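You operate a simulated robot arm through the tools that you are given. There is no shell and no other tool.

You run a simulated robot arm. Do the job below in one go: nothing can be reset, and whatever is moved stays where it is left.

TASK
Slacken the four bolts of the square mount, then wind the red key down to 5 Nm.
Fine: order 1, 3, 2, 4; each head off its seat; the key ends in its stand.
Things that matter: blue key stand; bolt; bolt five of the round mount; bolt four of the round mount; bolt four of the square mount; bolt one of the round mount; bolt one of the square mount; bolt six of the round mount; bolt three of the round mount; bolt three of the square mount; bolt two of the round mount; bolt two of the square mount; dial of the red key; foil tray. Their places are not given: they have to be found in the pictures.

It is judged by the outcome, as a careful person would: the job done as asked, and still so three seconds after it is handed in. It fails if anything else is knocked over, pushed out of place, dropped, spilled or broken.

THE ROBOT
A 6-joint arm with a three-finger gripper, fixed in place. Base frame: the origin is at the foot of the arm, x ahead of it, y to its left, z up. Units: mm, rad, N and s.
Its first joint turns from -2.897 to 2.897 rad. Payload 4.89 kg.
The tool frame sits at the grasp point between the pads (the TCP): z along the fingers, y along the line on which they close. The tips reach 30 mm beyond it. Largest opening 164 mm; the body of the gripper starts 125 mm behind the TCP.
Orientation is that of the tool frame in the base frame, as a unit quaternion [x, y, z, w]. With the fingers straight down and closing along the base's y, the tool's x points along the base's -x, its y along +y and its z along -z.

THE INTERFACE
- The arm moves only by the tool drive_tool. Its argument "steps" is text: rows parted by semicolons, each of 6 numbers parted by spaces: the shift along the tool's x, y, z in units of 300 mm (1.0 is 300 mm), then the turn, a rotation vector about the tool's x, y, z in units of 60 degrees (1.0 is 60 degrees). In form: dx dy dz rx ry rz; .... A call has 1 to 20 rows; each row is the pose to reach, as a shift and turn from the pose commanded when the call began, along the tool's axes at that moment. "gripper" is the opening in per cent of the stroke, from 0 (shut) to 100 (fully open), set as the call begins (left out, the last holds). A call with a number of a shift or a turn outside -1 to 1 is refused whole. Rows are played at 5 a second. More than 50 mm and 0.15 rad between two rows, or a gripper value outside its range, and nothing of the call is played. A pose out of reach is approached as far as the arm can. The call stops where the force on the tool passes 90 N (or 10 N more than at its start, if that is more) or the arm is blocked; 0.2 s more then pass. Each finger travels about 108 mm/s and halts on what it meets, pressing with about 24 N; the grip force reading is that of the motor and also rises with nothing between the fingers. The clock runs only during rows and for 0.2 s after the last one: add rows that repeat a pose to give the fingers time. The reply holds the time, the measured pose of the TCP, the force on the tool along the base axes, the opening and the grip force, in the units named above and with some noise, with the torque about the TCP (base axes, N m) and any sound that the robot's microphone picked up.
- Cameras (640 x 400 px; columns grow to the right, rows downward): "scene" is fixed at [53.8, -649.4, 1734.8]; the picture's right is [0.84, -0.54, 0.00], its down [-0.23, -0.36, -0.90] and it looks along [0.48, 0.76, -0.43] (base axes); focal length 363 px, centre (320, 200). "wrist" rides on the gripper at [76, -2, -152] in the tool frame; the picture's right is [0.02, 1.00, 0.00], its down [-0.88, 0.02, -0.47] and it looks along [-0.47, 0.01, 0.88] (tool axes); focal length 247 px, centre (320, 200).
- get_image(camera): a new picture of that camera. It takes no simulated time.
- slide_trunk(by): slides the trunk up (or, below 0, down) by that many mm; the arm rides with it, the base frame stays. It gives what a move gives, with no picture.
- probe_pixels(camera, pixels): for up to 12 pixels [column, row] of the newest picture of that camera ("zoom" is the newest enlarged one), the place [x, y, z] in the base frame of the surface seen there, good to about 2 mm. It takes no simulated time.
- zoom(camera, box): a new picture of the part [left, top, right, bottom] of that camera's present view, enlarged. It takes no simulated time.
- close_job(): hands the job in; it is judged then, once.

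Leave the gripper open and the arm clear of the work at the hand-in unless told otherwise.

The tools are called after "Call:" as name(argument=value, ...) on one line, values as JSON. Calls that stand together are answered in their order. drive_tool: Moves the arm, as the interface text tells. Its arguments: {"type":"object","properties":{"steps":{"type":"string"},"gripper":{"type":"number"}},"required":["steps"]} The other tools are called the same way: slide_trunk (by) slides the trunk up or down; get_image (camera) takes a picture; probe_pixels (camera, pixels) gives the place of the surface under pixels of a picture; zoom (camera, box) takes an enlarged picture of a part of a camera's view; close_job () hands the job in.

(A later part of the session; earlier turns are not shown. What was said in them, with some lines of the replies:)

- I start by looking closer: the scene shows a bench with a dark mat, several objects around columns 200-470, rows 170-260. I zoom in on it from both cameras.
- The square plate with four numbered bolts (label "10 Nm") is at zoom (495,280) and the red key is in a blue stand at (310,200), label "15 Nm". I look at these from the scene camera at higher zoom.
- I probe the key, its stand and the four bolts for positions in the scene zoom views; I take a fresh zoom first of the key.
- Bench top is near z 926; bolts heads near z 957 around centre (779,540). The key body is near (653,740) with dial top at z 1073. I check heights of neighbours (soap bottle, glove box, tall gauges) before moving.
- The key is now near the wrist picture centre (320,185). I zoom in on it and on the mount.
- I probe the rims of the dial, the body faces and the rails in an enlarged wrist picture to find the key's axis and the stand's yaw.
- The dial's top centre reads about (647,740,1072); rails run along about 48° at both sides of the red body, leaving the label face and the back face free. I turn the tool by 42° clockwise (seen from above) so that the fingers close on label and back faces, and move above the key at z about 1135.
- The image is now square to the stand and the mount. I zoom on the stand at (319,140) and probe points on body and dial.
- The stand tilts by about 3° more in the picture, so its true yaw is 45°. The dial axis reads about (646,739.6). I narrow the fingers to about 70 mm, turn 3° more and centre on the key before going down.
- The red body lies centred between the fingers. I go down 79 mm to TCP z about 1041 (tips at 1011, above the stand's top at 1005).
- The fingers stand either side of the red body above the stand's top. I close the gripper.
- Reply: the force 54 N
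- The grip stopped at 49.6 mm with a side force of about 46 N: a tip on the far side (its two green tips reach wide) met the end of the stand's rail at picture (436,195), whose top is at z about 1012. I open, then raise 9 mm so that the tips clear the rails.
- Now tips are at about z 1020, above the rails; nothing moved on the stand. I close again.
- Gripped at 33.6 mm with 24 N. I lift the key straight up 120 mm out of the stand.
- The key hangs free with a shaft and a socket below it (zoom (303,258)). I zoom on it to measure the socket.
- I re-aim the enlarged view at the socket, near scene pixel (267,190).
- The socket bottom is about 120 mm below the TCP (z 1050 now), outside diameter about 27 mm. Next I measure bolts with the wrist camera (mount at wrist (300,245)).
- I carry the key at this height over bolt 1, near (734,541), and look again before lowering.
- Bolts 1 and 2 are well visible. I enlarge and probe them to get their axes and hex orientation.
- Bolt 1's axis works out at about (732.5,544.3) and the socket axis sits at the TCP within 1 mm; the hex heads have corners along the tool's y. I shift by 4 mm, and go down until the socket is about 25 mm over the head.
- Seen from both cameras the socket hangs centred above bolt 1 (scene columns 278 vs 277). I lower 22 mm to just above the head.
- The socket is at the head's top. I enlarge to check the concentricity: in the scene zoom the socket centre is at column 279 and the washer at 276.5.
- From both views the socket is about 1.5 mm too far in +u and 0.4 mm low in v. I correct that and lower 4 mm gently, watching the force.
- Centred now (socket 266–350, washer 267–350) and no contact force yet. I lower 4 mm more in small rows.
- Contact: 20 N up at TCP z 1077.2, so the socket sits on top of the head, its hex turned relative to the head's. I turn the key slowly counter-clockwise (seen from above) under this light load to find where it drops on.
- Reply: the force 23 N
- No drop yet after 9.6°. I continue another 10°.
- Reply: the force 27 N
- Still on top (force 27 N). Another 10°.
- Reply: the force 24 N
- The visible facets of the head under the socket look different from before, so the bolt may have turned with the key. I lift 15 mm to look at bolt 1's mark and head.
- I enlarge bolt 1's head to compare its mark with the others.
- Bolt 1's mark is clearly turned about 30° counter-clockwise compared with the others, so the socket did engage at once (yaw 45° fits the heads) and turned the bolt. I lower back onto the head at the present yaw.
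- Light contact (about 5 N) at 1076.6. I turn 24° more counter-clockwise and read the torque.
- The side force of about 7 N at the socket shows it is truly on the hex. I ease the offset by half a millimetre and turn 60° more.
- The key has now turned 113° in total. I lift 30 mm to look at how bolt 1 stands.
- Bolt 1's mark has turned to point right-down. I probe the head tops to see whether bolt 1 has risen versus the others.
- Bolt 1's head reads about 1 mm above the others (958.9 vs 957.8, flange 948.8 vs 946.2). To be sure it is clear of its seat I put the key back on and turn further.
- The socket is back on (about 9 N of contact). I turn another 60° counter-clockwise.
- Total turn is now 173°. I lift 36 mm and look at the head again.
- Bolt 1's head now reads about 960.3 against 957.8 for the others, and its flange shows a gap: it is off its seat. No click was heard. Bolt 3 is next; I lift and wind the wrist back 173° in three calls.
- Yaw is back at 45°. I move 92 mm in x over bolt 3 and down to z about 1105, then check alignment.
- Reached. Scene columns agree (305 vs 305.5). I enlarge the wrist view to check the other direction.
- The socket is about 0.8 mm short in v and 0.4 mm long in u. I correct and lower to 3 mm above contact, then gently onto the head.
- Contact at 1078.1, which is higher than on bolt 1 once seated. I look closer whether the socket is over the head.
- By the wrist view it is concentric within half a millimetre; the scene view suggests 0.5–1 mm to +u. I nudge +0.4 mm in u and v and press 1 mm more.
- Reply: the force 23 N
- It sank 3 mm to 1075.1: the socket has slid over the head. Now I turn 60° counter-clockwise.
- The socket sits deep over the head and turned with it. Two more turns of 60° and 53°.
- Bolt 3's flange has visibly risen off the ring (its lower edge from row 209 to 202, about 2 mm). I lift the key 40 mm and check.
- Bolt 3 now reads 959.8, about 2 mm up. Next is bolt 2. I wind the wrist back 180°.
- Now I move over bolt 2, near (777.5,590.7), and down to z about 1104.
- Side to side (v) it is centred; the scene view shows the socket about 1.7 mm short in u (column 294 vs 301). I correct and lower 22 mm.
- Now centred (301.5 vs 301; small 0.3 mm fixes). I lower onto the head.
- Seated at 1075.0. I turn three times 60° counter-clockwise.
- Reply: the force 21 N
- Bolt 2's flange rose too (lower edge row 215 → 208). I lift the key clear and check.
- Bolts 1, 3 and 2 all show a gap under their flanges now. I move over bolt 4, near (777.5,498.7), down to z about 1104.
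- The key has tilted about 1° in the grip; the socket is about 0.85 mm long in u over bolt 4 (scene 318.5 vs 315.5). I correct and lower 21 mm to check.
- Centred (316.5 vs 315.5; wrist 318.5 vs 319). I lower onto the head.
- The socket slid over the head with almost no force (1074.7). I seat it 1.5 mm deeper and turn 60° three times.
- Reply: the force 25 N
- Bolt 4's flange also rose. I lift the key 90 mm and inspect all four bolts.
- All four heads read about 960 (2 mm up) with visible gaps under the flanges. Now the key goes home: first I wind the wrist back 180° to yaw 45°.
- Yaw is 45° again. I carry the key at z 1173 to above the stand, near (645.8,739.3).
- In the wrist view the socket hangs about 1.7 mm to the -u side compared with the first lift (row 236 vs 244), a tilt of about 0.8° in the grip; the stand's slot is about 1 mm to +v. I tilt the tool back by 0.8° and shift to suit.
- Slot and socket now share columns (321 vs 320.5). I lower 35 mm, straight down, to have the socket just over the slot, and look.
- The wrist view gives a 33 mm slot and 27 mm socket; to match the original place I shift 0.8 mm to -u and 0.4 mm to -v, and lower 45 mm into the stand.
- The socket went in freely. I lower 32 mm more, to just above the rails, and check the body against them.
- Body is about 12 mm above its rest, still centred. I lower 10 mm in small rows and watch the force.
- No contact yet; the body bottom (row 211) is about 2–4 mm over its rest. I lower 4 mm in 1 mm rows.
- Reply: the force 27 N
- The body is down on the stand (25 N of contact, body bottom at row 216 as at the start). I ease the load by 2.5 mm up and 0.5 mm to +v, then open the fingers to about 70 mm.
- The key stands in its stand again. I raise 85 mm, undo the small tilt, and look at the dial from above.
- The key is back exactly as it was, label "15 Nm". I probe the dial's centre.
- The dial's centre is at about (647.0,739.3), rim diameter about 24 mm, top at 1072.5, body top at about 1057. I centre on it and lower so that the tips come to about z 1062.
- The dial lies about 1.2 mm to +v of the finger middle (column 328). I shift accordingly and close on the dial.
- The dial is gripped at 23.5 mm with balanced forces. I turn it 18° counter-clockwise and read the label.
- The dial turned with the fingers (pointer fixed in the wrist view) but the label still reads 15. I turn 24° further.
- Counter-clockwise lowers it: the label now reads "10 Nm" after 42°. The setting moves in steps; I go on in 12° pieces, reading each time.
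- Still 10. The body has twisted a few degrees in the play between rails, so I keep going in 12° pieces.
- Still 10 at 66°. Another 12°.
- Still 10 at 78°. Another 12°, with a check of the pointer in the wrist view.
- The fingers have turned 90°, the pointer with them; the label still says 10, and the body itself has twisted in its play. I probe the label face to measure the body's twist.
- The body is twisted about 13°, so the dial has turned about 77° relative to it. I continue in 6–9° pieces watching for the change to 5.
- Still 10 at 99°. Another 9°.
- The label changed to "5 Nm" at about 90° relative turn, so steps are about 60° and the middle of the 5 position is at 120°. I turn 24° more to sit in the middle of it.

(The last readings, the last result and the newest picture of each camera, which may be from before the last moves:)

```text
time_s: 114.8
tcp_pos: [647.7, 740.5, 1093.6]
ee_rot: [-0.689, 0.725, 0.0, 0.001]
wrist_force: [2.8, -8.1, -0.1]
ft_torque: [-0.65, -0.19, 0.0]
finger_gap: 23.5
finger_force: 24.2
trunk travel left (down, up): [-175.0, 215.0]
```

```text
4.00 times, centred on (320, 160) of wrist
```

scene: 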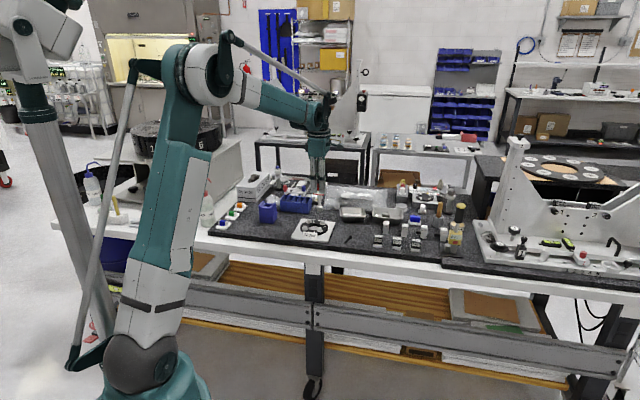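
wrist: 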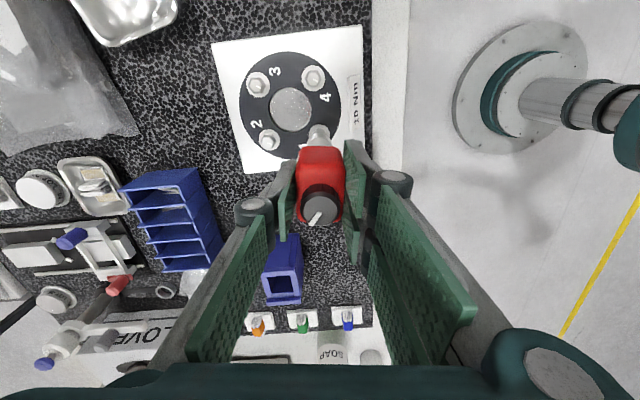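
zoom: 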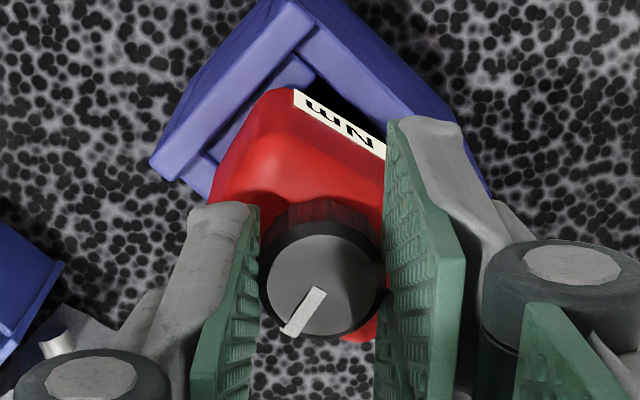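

Label "5 Nm", pointer turned about 119° relative to the body. I open the fingers and rise straight up.

Call:
drive_tool(steps="0 0 0 0 0 0; 0 0 0 0 0 0; 0 0 0 0 0 0; 0 0 0 0 0 0", gripper=43)

Call:
drive_tool(steps="0 0 -0.03 0 0 0; 0 0 -0.08 0 0 0; 0 0 -0.14 0 0 0; 0 0 -0.2 0 0 0; 0 0 -0.2 0 0 0")

Call:
zoom(camera="scene", box=[252, 186, 284, 226])

Call:
zoom(camera="wrist", box=[270, 90, 370, 200])

```text
time_s: 115.8
tcp_pos: [647.3, 740.5, 1093.0]
ee_rot: [-0.689, 0.725, 0.0, 0.0]
wrist_force: [0.3, 0.5, 0.3]
ft_torque: [0.01, 0.01, 0.02]
finger_gap: 70.2
finger_force: 0.0
trunk travel left (down, up): [-175.0, 215.0]
```

```text
time_s: 117.0
tcp_pos: [646.5, 738.1, 1153.8]
ee_rot: [-0.688, 0.726, 0.001, 0.0]
wrist_force: [0.3, 0.2, -0.1]
ft_torque: [0.01, -0.02, 0.02]
finger_gap: 70.4
finger_force: 0.0
trunk travel left (down, up): [-175.0, 215.0]
```

```text
10.00 times, centred on (268, 206) of scene
```

zoom: 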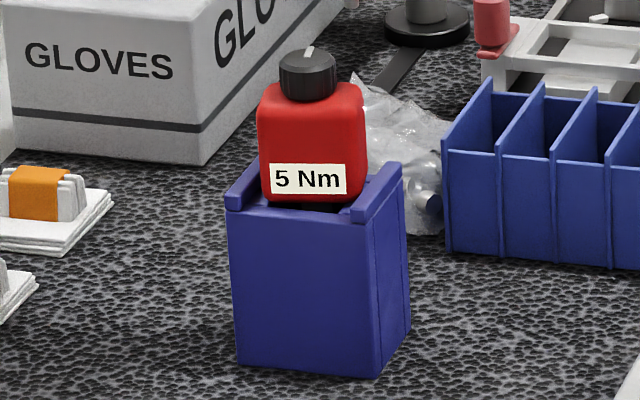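

```text
3.64 times, centred on (320, 145) of wrist
```

zoom: 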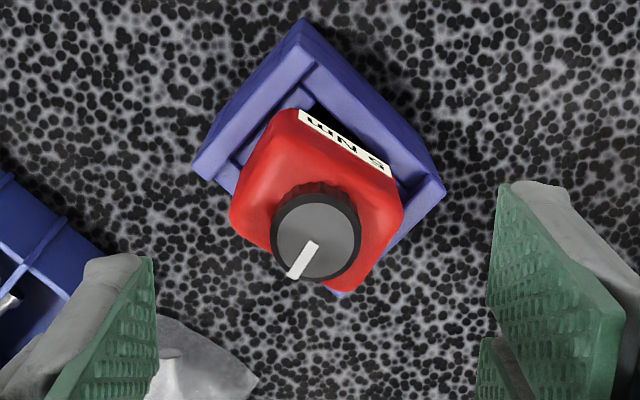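

The key stands in the stand with "5 Nm" shown, twisted a little. I probe its height against the starting value (dial top 1072.5).

Call:
probe_pixels(camera="zoom", pixels=[[330, 225], [300, 220], [340, 255], [318, 238], [250, 210], [385, 215], [300, 130], [388, 170], [305, 118], [210, 165], [310, 60], [430, 190]])

```text
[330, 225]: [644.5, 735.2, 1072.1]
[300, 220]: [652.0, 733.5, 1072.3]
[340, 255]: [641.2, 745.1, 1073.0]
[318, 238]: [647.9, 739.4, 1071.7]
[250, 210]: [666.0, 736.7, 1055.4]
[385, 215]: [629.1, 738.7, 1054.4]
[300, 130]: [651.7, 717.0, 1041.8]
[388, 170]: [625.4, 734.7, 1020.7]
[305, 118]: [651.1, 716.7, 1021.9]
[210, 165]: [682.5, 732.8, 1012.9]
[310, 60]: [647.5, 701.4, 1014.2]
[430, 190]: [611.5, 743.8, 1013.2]
```

Dial top is still at 1072.2, so the key is fully seated; only a 10–13° twist remains. I will square it up in the stand with a gentle grip on the body; first I wind the wrist back to yaw 45°.

Call:
drive_tool(steps="0 0 0 0 0 0.125; 0 0 0 0 0 0.25; 0 0 0 0 0 0.375; 0 0 0 0 0 0.5; 0 0 0 0 0 0.625; 0 0 0 0 0 0.75; 0 0 0 0 0 0.875; 0 0 0 0 0 1.0")

Call:
drive_tool(steps="0 0 0 0 0 0.125; 0 0 0 0 0 0.25; 0 0 0 0 0 0.375; 0 0 0 0 0 0.5; 0 0 0 0 0 0.625; 0 0 0 0 0 0.75; 0 0 0 0 0 0.875; 0 0 0 0 0 1.0")

Call:
drive_tool(steps="0 0 0 0 0 0.1; 0 0 0 0 0 0.2; 0 0 0 0 0 0.2")

Call:
zoom(camera="wrist", box=[270, 90, 370, 200])

```text
time_s: 118.8
tcp_pos: [646.3, 740.9, 1153.2]
ee_rot: [-0.231, 0.973, 0.001, 0.0]
wrist_force: [-0.2, 0.4, 0.2]
ft_torque: [-0.02, 0.02, 0.04]
finger_gap: 70.7
finger_force: 0.0
trunk travel left (down, up): [-175.0, 215.0]
```

```text
time_s: 120.6
tcp_pos: [647.4, 739.6, 1153.9]
ee_rot: [0.285, 0.959, 0.0, 0.0]
wrist_force: [0.3, -0.4, 0.5]
ft_torque: [-0.01, 0.01, 0.0]
finger_gap: 70.5
finger_force: 0.1
trunk travel left (down, up): [-175.0, 215.0]
```

```text
time_s: 121.4
tcp_pos: [647.9, 740.4, 1153.1]
ee_rot: [0.383, 0.924, 0.0, 0.001]
wrist_force: [0.4, -0.2, 0.1]
ft_torque: [0.02, -0.02, 0.0]
finger_gap: 70.9
finger_force: 0.0
trunk travel left (down, up): [-175.0, 215.0]
```

```text
3.64 times, centred on (320, 145) of wrist
```

zoom: 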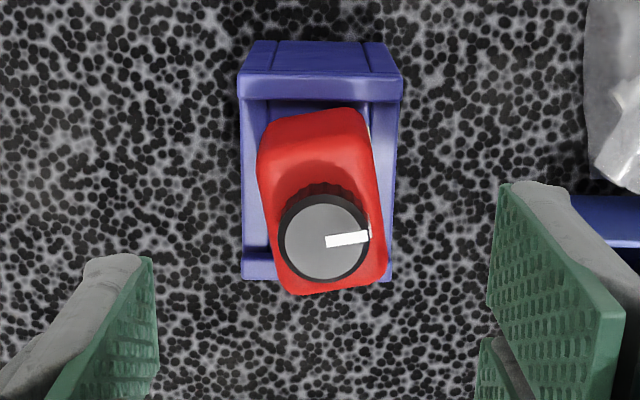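

I centre (0.8 mm to +v) and lower to z 1051, tips above the rails, as in the first grip.

Call:
drive_tool(steps="0 0.0027 0.05 0 0 0; 0 0.0027 0.11 0 0 0; 0 0.0027 0.17 0 0 0; 0 0.0027 0.23 0 0 0; 0 0.0027 0.29 0 0 0; 0 0.0027 0.338 0 0 0; 0 0.0027 0.338 0 0 0")

Call:
zoom(camera="wrist", box=[270, 95, 370, 195])

```text
time_s: 123.0
tcp_pos: [647.7, 741.0, 1051.8]
ee_rot: [0.382, 0.924, -0.001, 0.0]
wrist_force: [0.5, 0.4, 0.9]
ft_torque: [-0.02, 0.01, 0.02]
finger_gap: 70.7
finger_force: 0.0
trunk travel left (down, up): [-175.0, 215.0]
```

```text
4.00 times, centred on (320, 145) of wrist
```

zoom: 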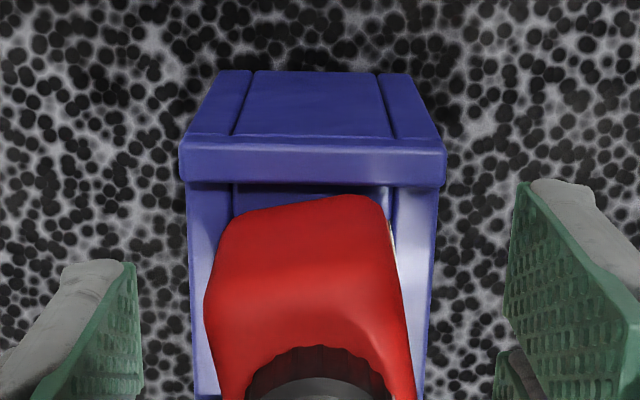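

I close gently on the body to square it, then reopen.

Call:
drive_tool(steps="0 0 0 0 0 0; 0 0 0 0 0 0; 0 0 0 0 0 0; 0 0 0 0 0 0", gripper=20)

Call:
zoom(camera="wrist", box=[270, 95, 370, 195])

Call:
zoom(camera="scene", box=[252, 186, 284, 226])

```text
time_s: 124.0
tcp_pos: [647.4, 740.4, 1051.0]
ee_rot: [0.383, 0.924, 0.0, 0.001]
wrist_force: [0.6, 0.5, 0.9]
ft_torque: [0.0, -0.01, -0.05]
finger_gap: 33.9
finger_force: 12.0
trunk travel left (down, up): [-175.0, 215.0]
```

```text
4.00 times, centred on (320, 145) of wrist
```

zoom: 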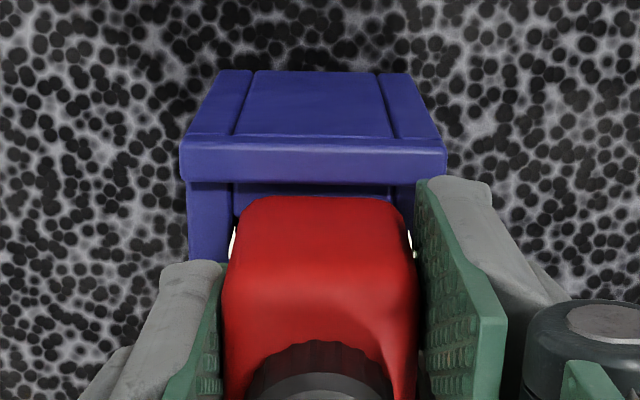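

```text
10.00 times, centred on (268, 206) of scene
```

zoom: 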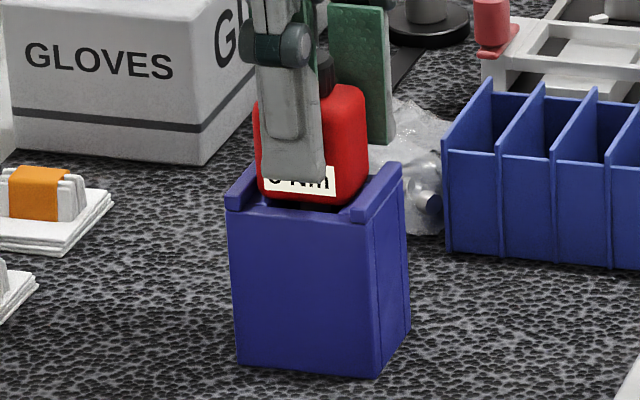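

The body is square again. I open and rise straight up well clear.

Call:
drive_tool(steps="0 0 0 0 0 0; 0 0 0 0 0 0; 0 0 0 0 0 0; 0 0 0 0 0 0", gripper=43)

Call:
drive_tool(steps="0 0 -0.03 0 0 0; 0 0 -0.08 0 0 0; 0 0 -0.16 0 0 0; 0 0 -0.27 0 0 0; 0 0 -0.4 0 0 0; 0 0 -0.4 0 0 0")

Call:
zoom(camera="scene", box=[252, 186, 284, 226])

Call:
zoom(camera="wrist", box=[270, 80, 370, 190])

```text
time_s: 125.0
tcp_pos: [647.8, 740.5, 1051.5]
ee_rot: [0.382, 0.924, 0.0, 0.0]
wrist_force: [-0.3, -0.6, -0.6]
ft_torque: [0.01, 0.01, -0.03]
finger_gap: 70.5
finger_force: 0.1
trunk travel left (down, up): [-175.0, 215.0]
```

```text
time_s: 126.4
tcp_pos: [648.9, 739.9, 1172.4]
ee_rot: [0.382, 0.924, 0.0, -0.001]
wrist_force: [0.1, -0.4, 0.4]
ft_torque: [0.05, -0.05, 0.0]
finger_gap: 70.5
finger_force: 0.1
trunk travel left (down, up): [-175.0, 215.0]
```

```text
10.00 times, centred on (268, 206) of scene
```

zoom: 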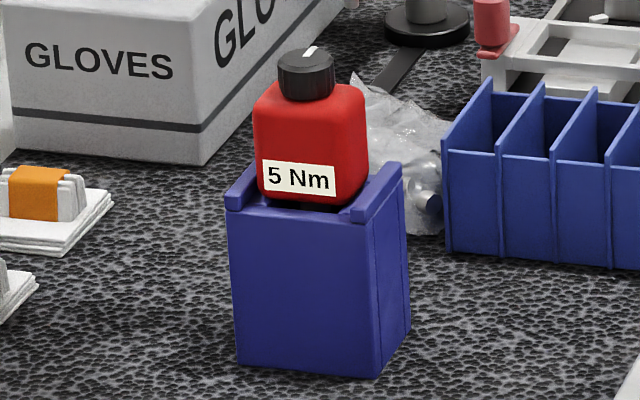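

```text
3.64 times, centred on (320, 135) of wrist
```

zoom: 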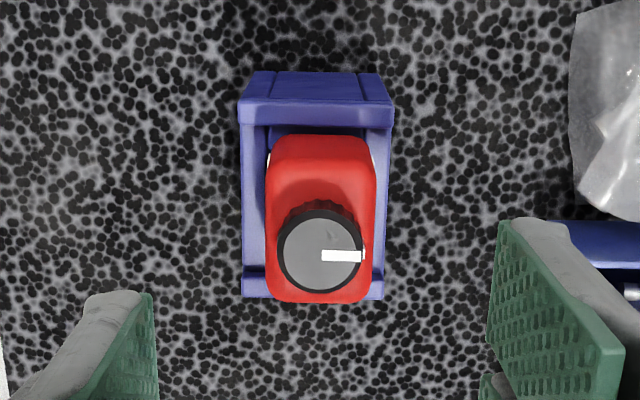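

The key is square in its stand, "5 Nm" shown. I rise, retreat toward the start position and open the gripper fully.

Call:
drive_tool(steps="0 0 -0.12 0 0 0; 0 0 -0.25 0 0 0; 0 0 -0.38 0 0 0; 0 0 -0.5 0 0 0; 0.04 -0.15 -0.5 0 0 0; 0.08 -0.3 -0.5 0 0 0; 0.12 -0.45 -0.5 0 0 0; 0.16 -0.6 -0.5 0 0 0; 0.2 -0.75 -0.5 0 0 0; 0.24 -0.89 -0.5 0 0 0; 0.24 -0.89 -0.5 0 0 0")

Call:
drive_tool(steps="0 0 0 0 0 0; 0 0 0 0 0 0; 0 0 0 0 0 0; 0 0 0 0 0 0", gripper=100)

Call:
get_image(camera="scene")

Call:
zoom(camera="scene", box=[306, 221, 320, 235])

Call:
zoom(camera="scene", box=[190, 160, 350, 260])

Call:
zoom(camera="scene", box=[330, 160, 490, 260])

```text
time_s: 128.8
tcp_pos: [407.9, 601.7, 1322.0]
ee_rot: [0.383, 0.924, -0.001, 0.001]
wrist_force: [-1.0, -1.1, 0.2]
ft_torque: [0.11, -0.14, -0.01]
finger_gap: 70.2
finger_force: 0.0
trunk travel left (down, up): [-175.0, 215.0]
```

```text
time_s: 129.8
tcp_pos: [408.7, 603.2, 1322.3]
ee_rot: [0.383, 0.924, 0.0, 0.001]
wrist_force: [0.3, 0.4, 0.7]
ft_torque: [0.0, 0.01, -0.04]
finger_gap: 163.9
finger_force: 0.0
trunk travel left (down, up): [-175.0, 215.0]
```

```text
taken
```

scene: 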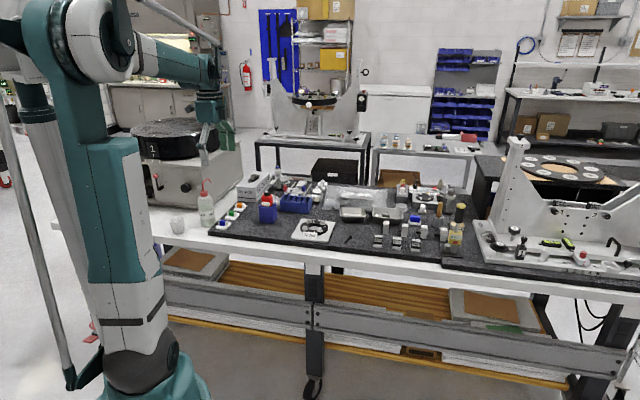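

```text
16.00 times, centred on (313, 228) of scene
```

zoom: 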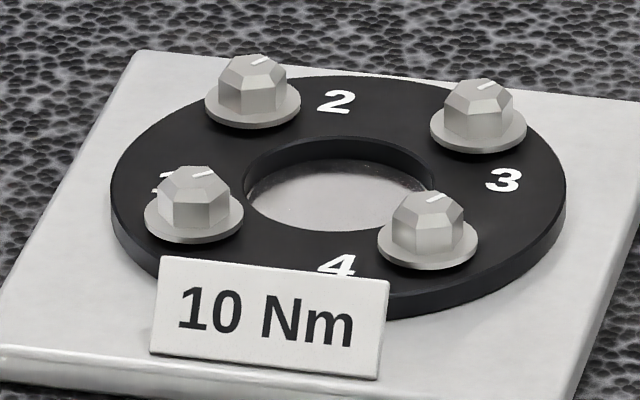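

```text
4.00 times, centred on (270, 210) of scene
```

zoom: 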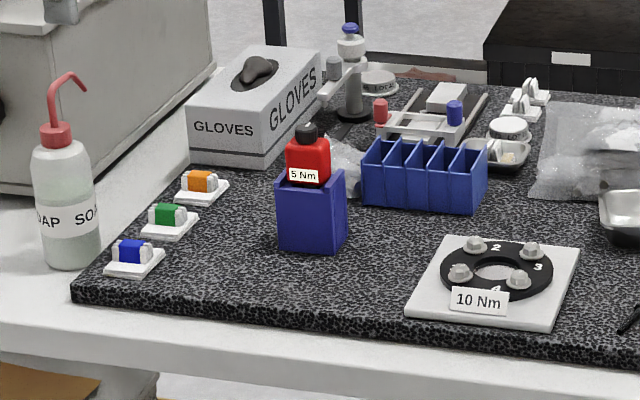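

```text
4.00 times, centred on (410, 210) of scene
```

zoom: 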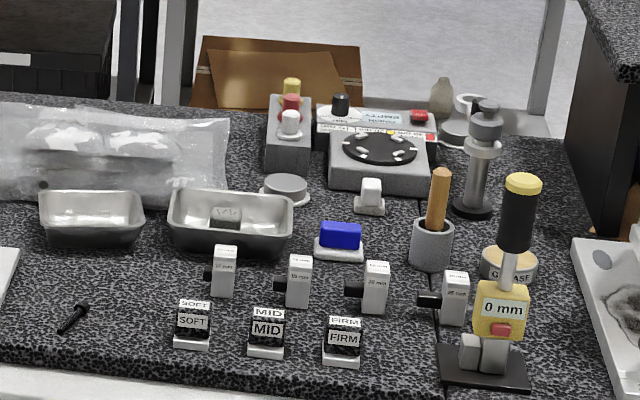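

Final check: all four bolts stand off their seats (gaps visible under each flange), the red key is upright in its blue stand reading "5 Nm", nothing else has moved, gripper open and arm clear. I hand the job in.

Call:
close_job()

```text
The job is handed in.
```

I slackened the four bolts of the square mount in the order 1, 3, 2, 4. The red key is wound down to 5 Nm and back in its blue stand. The job is handed in, but I have not seen a verdict.

- **Bolts:** I turned bolt 1 about 173° and the other three about 180° counter-clockwise. Each head now reads about 2 mm higher, and a gap shows under every flange.
- **Key:** Its label reads "5 Nm". The dial sits near the middle of that step, about 120° from where it started. The key body twisted roughly 10° while I turned the dial, so I squared it up again before leaving it.
- **Stand:** On my first try at gripping the key, one fingertip pressed against the stand's rail with about 46 N. I saw no sign that the stand moved.
- **Surroundings:** A last look showed nothing else moved or knocked over. The gripper is open and the arm is clear of the bench.

I never found the round mount with six bolts in any picture, so I did not touch it.
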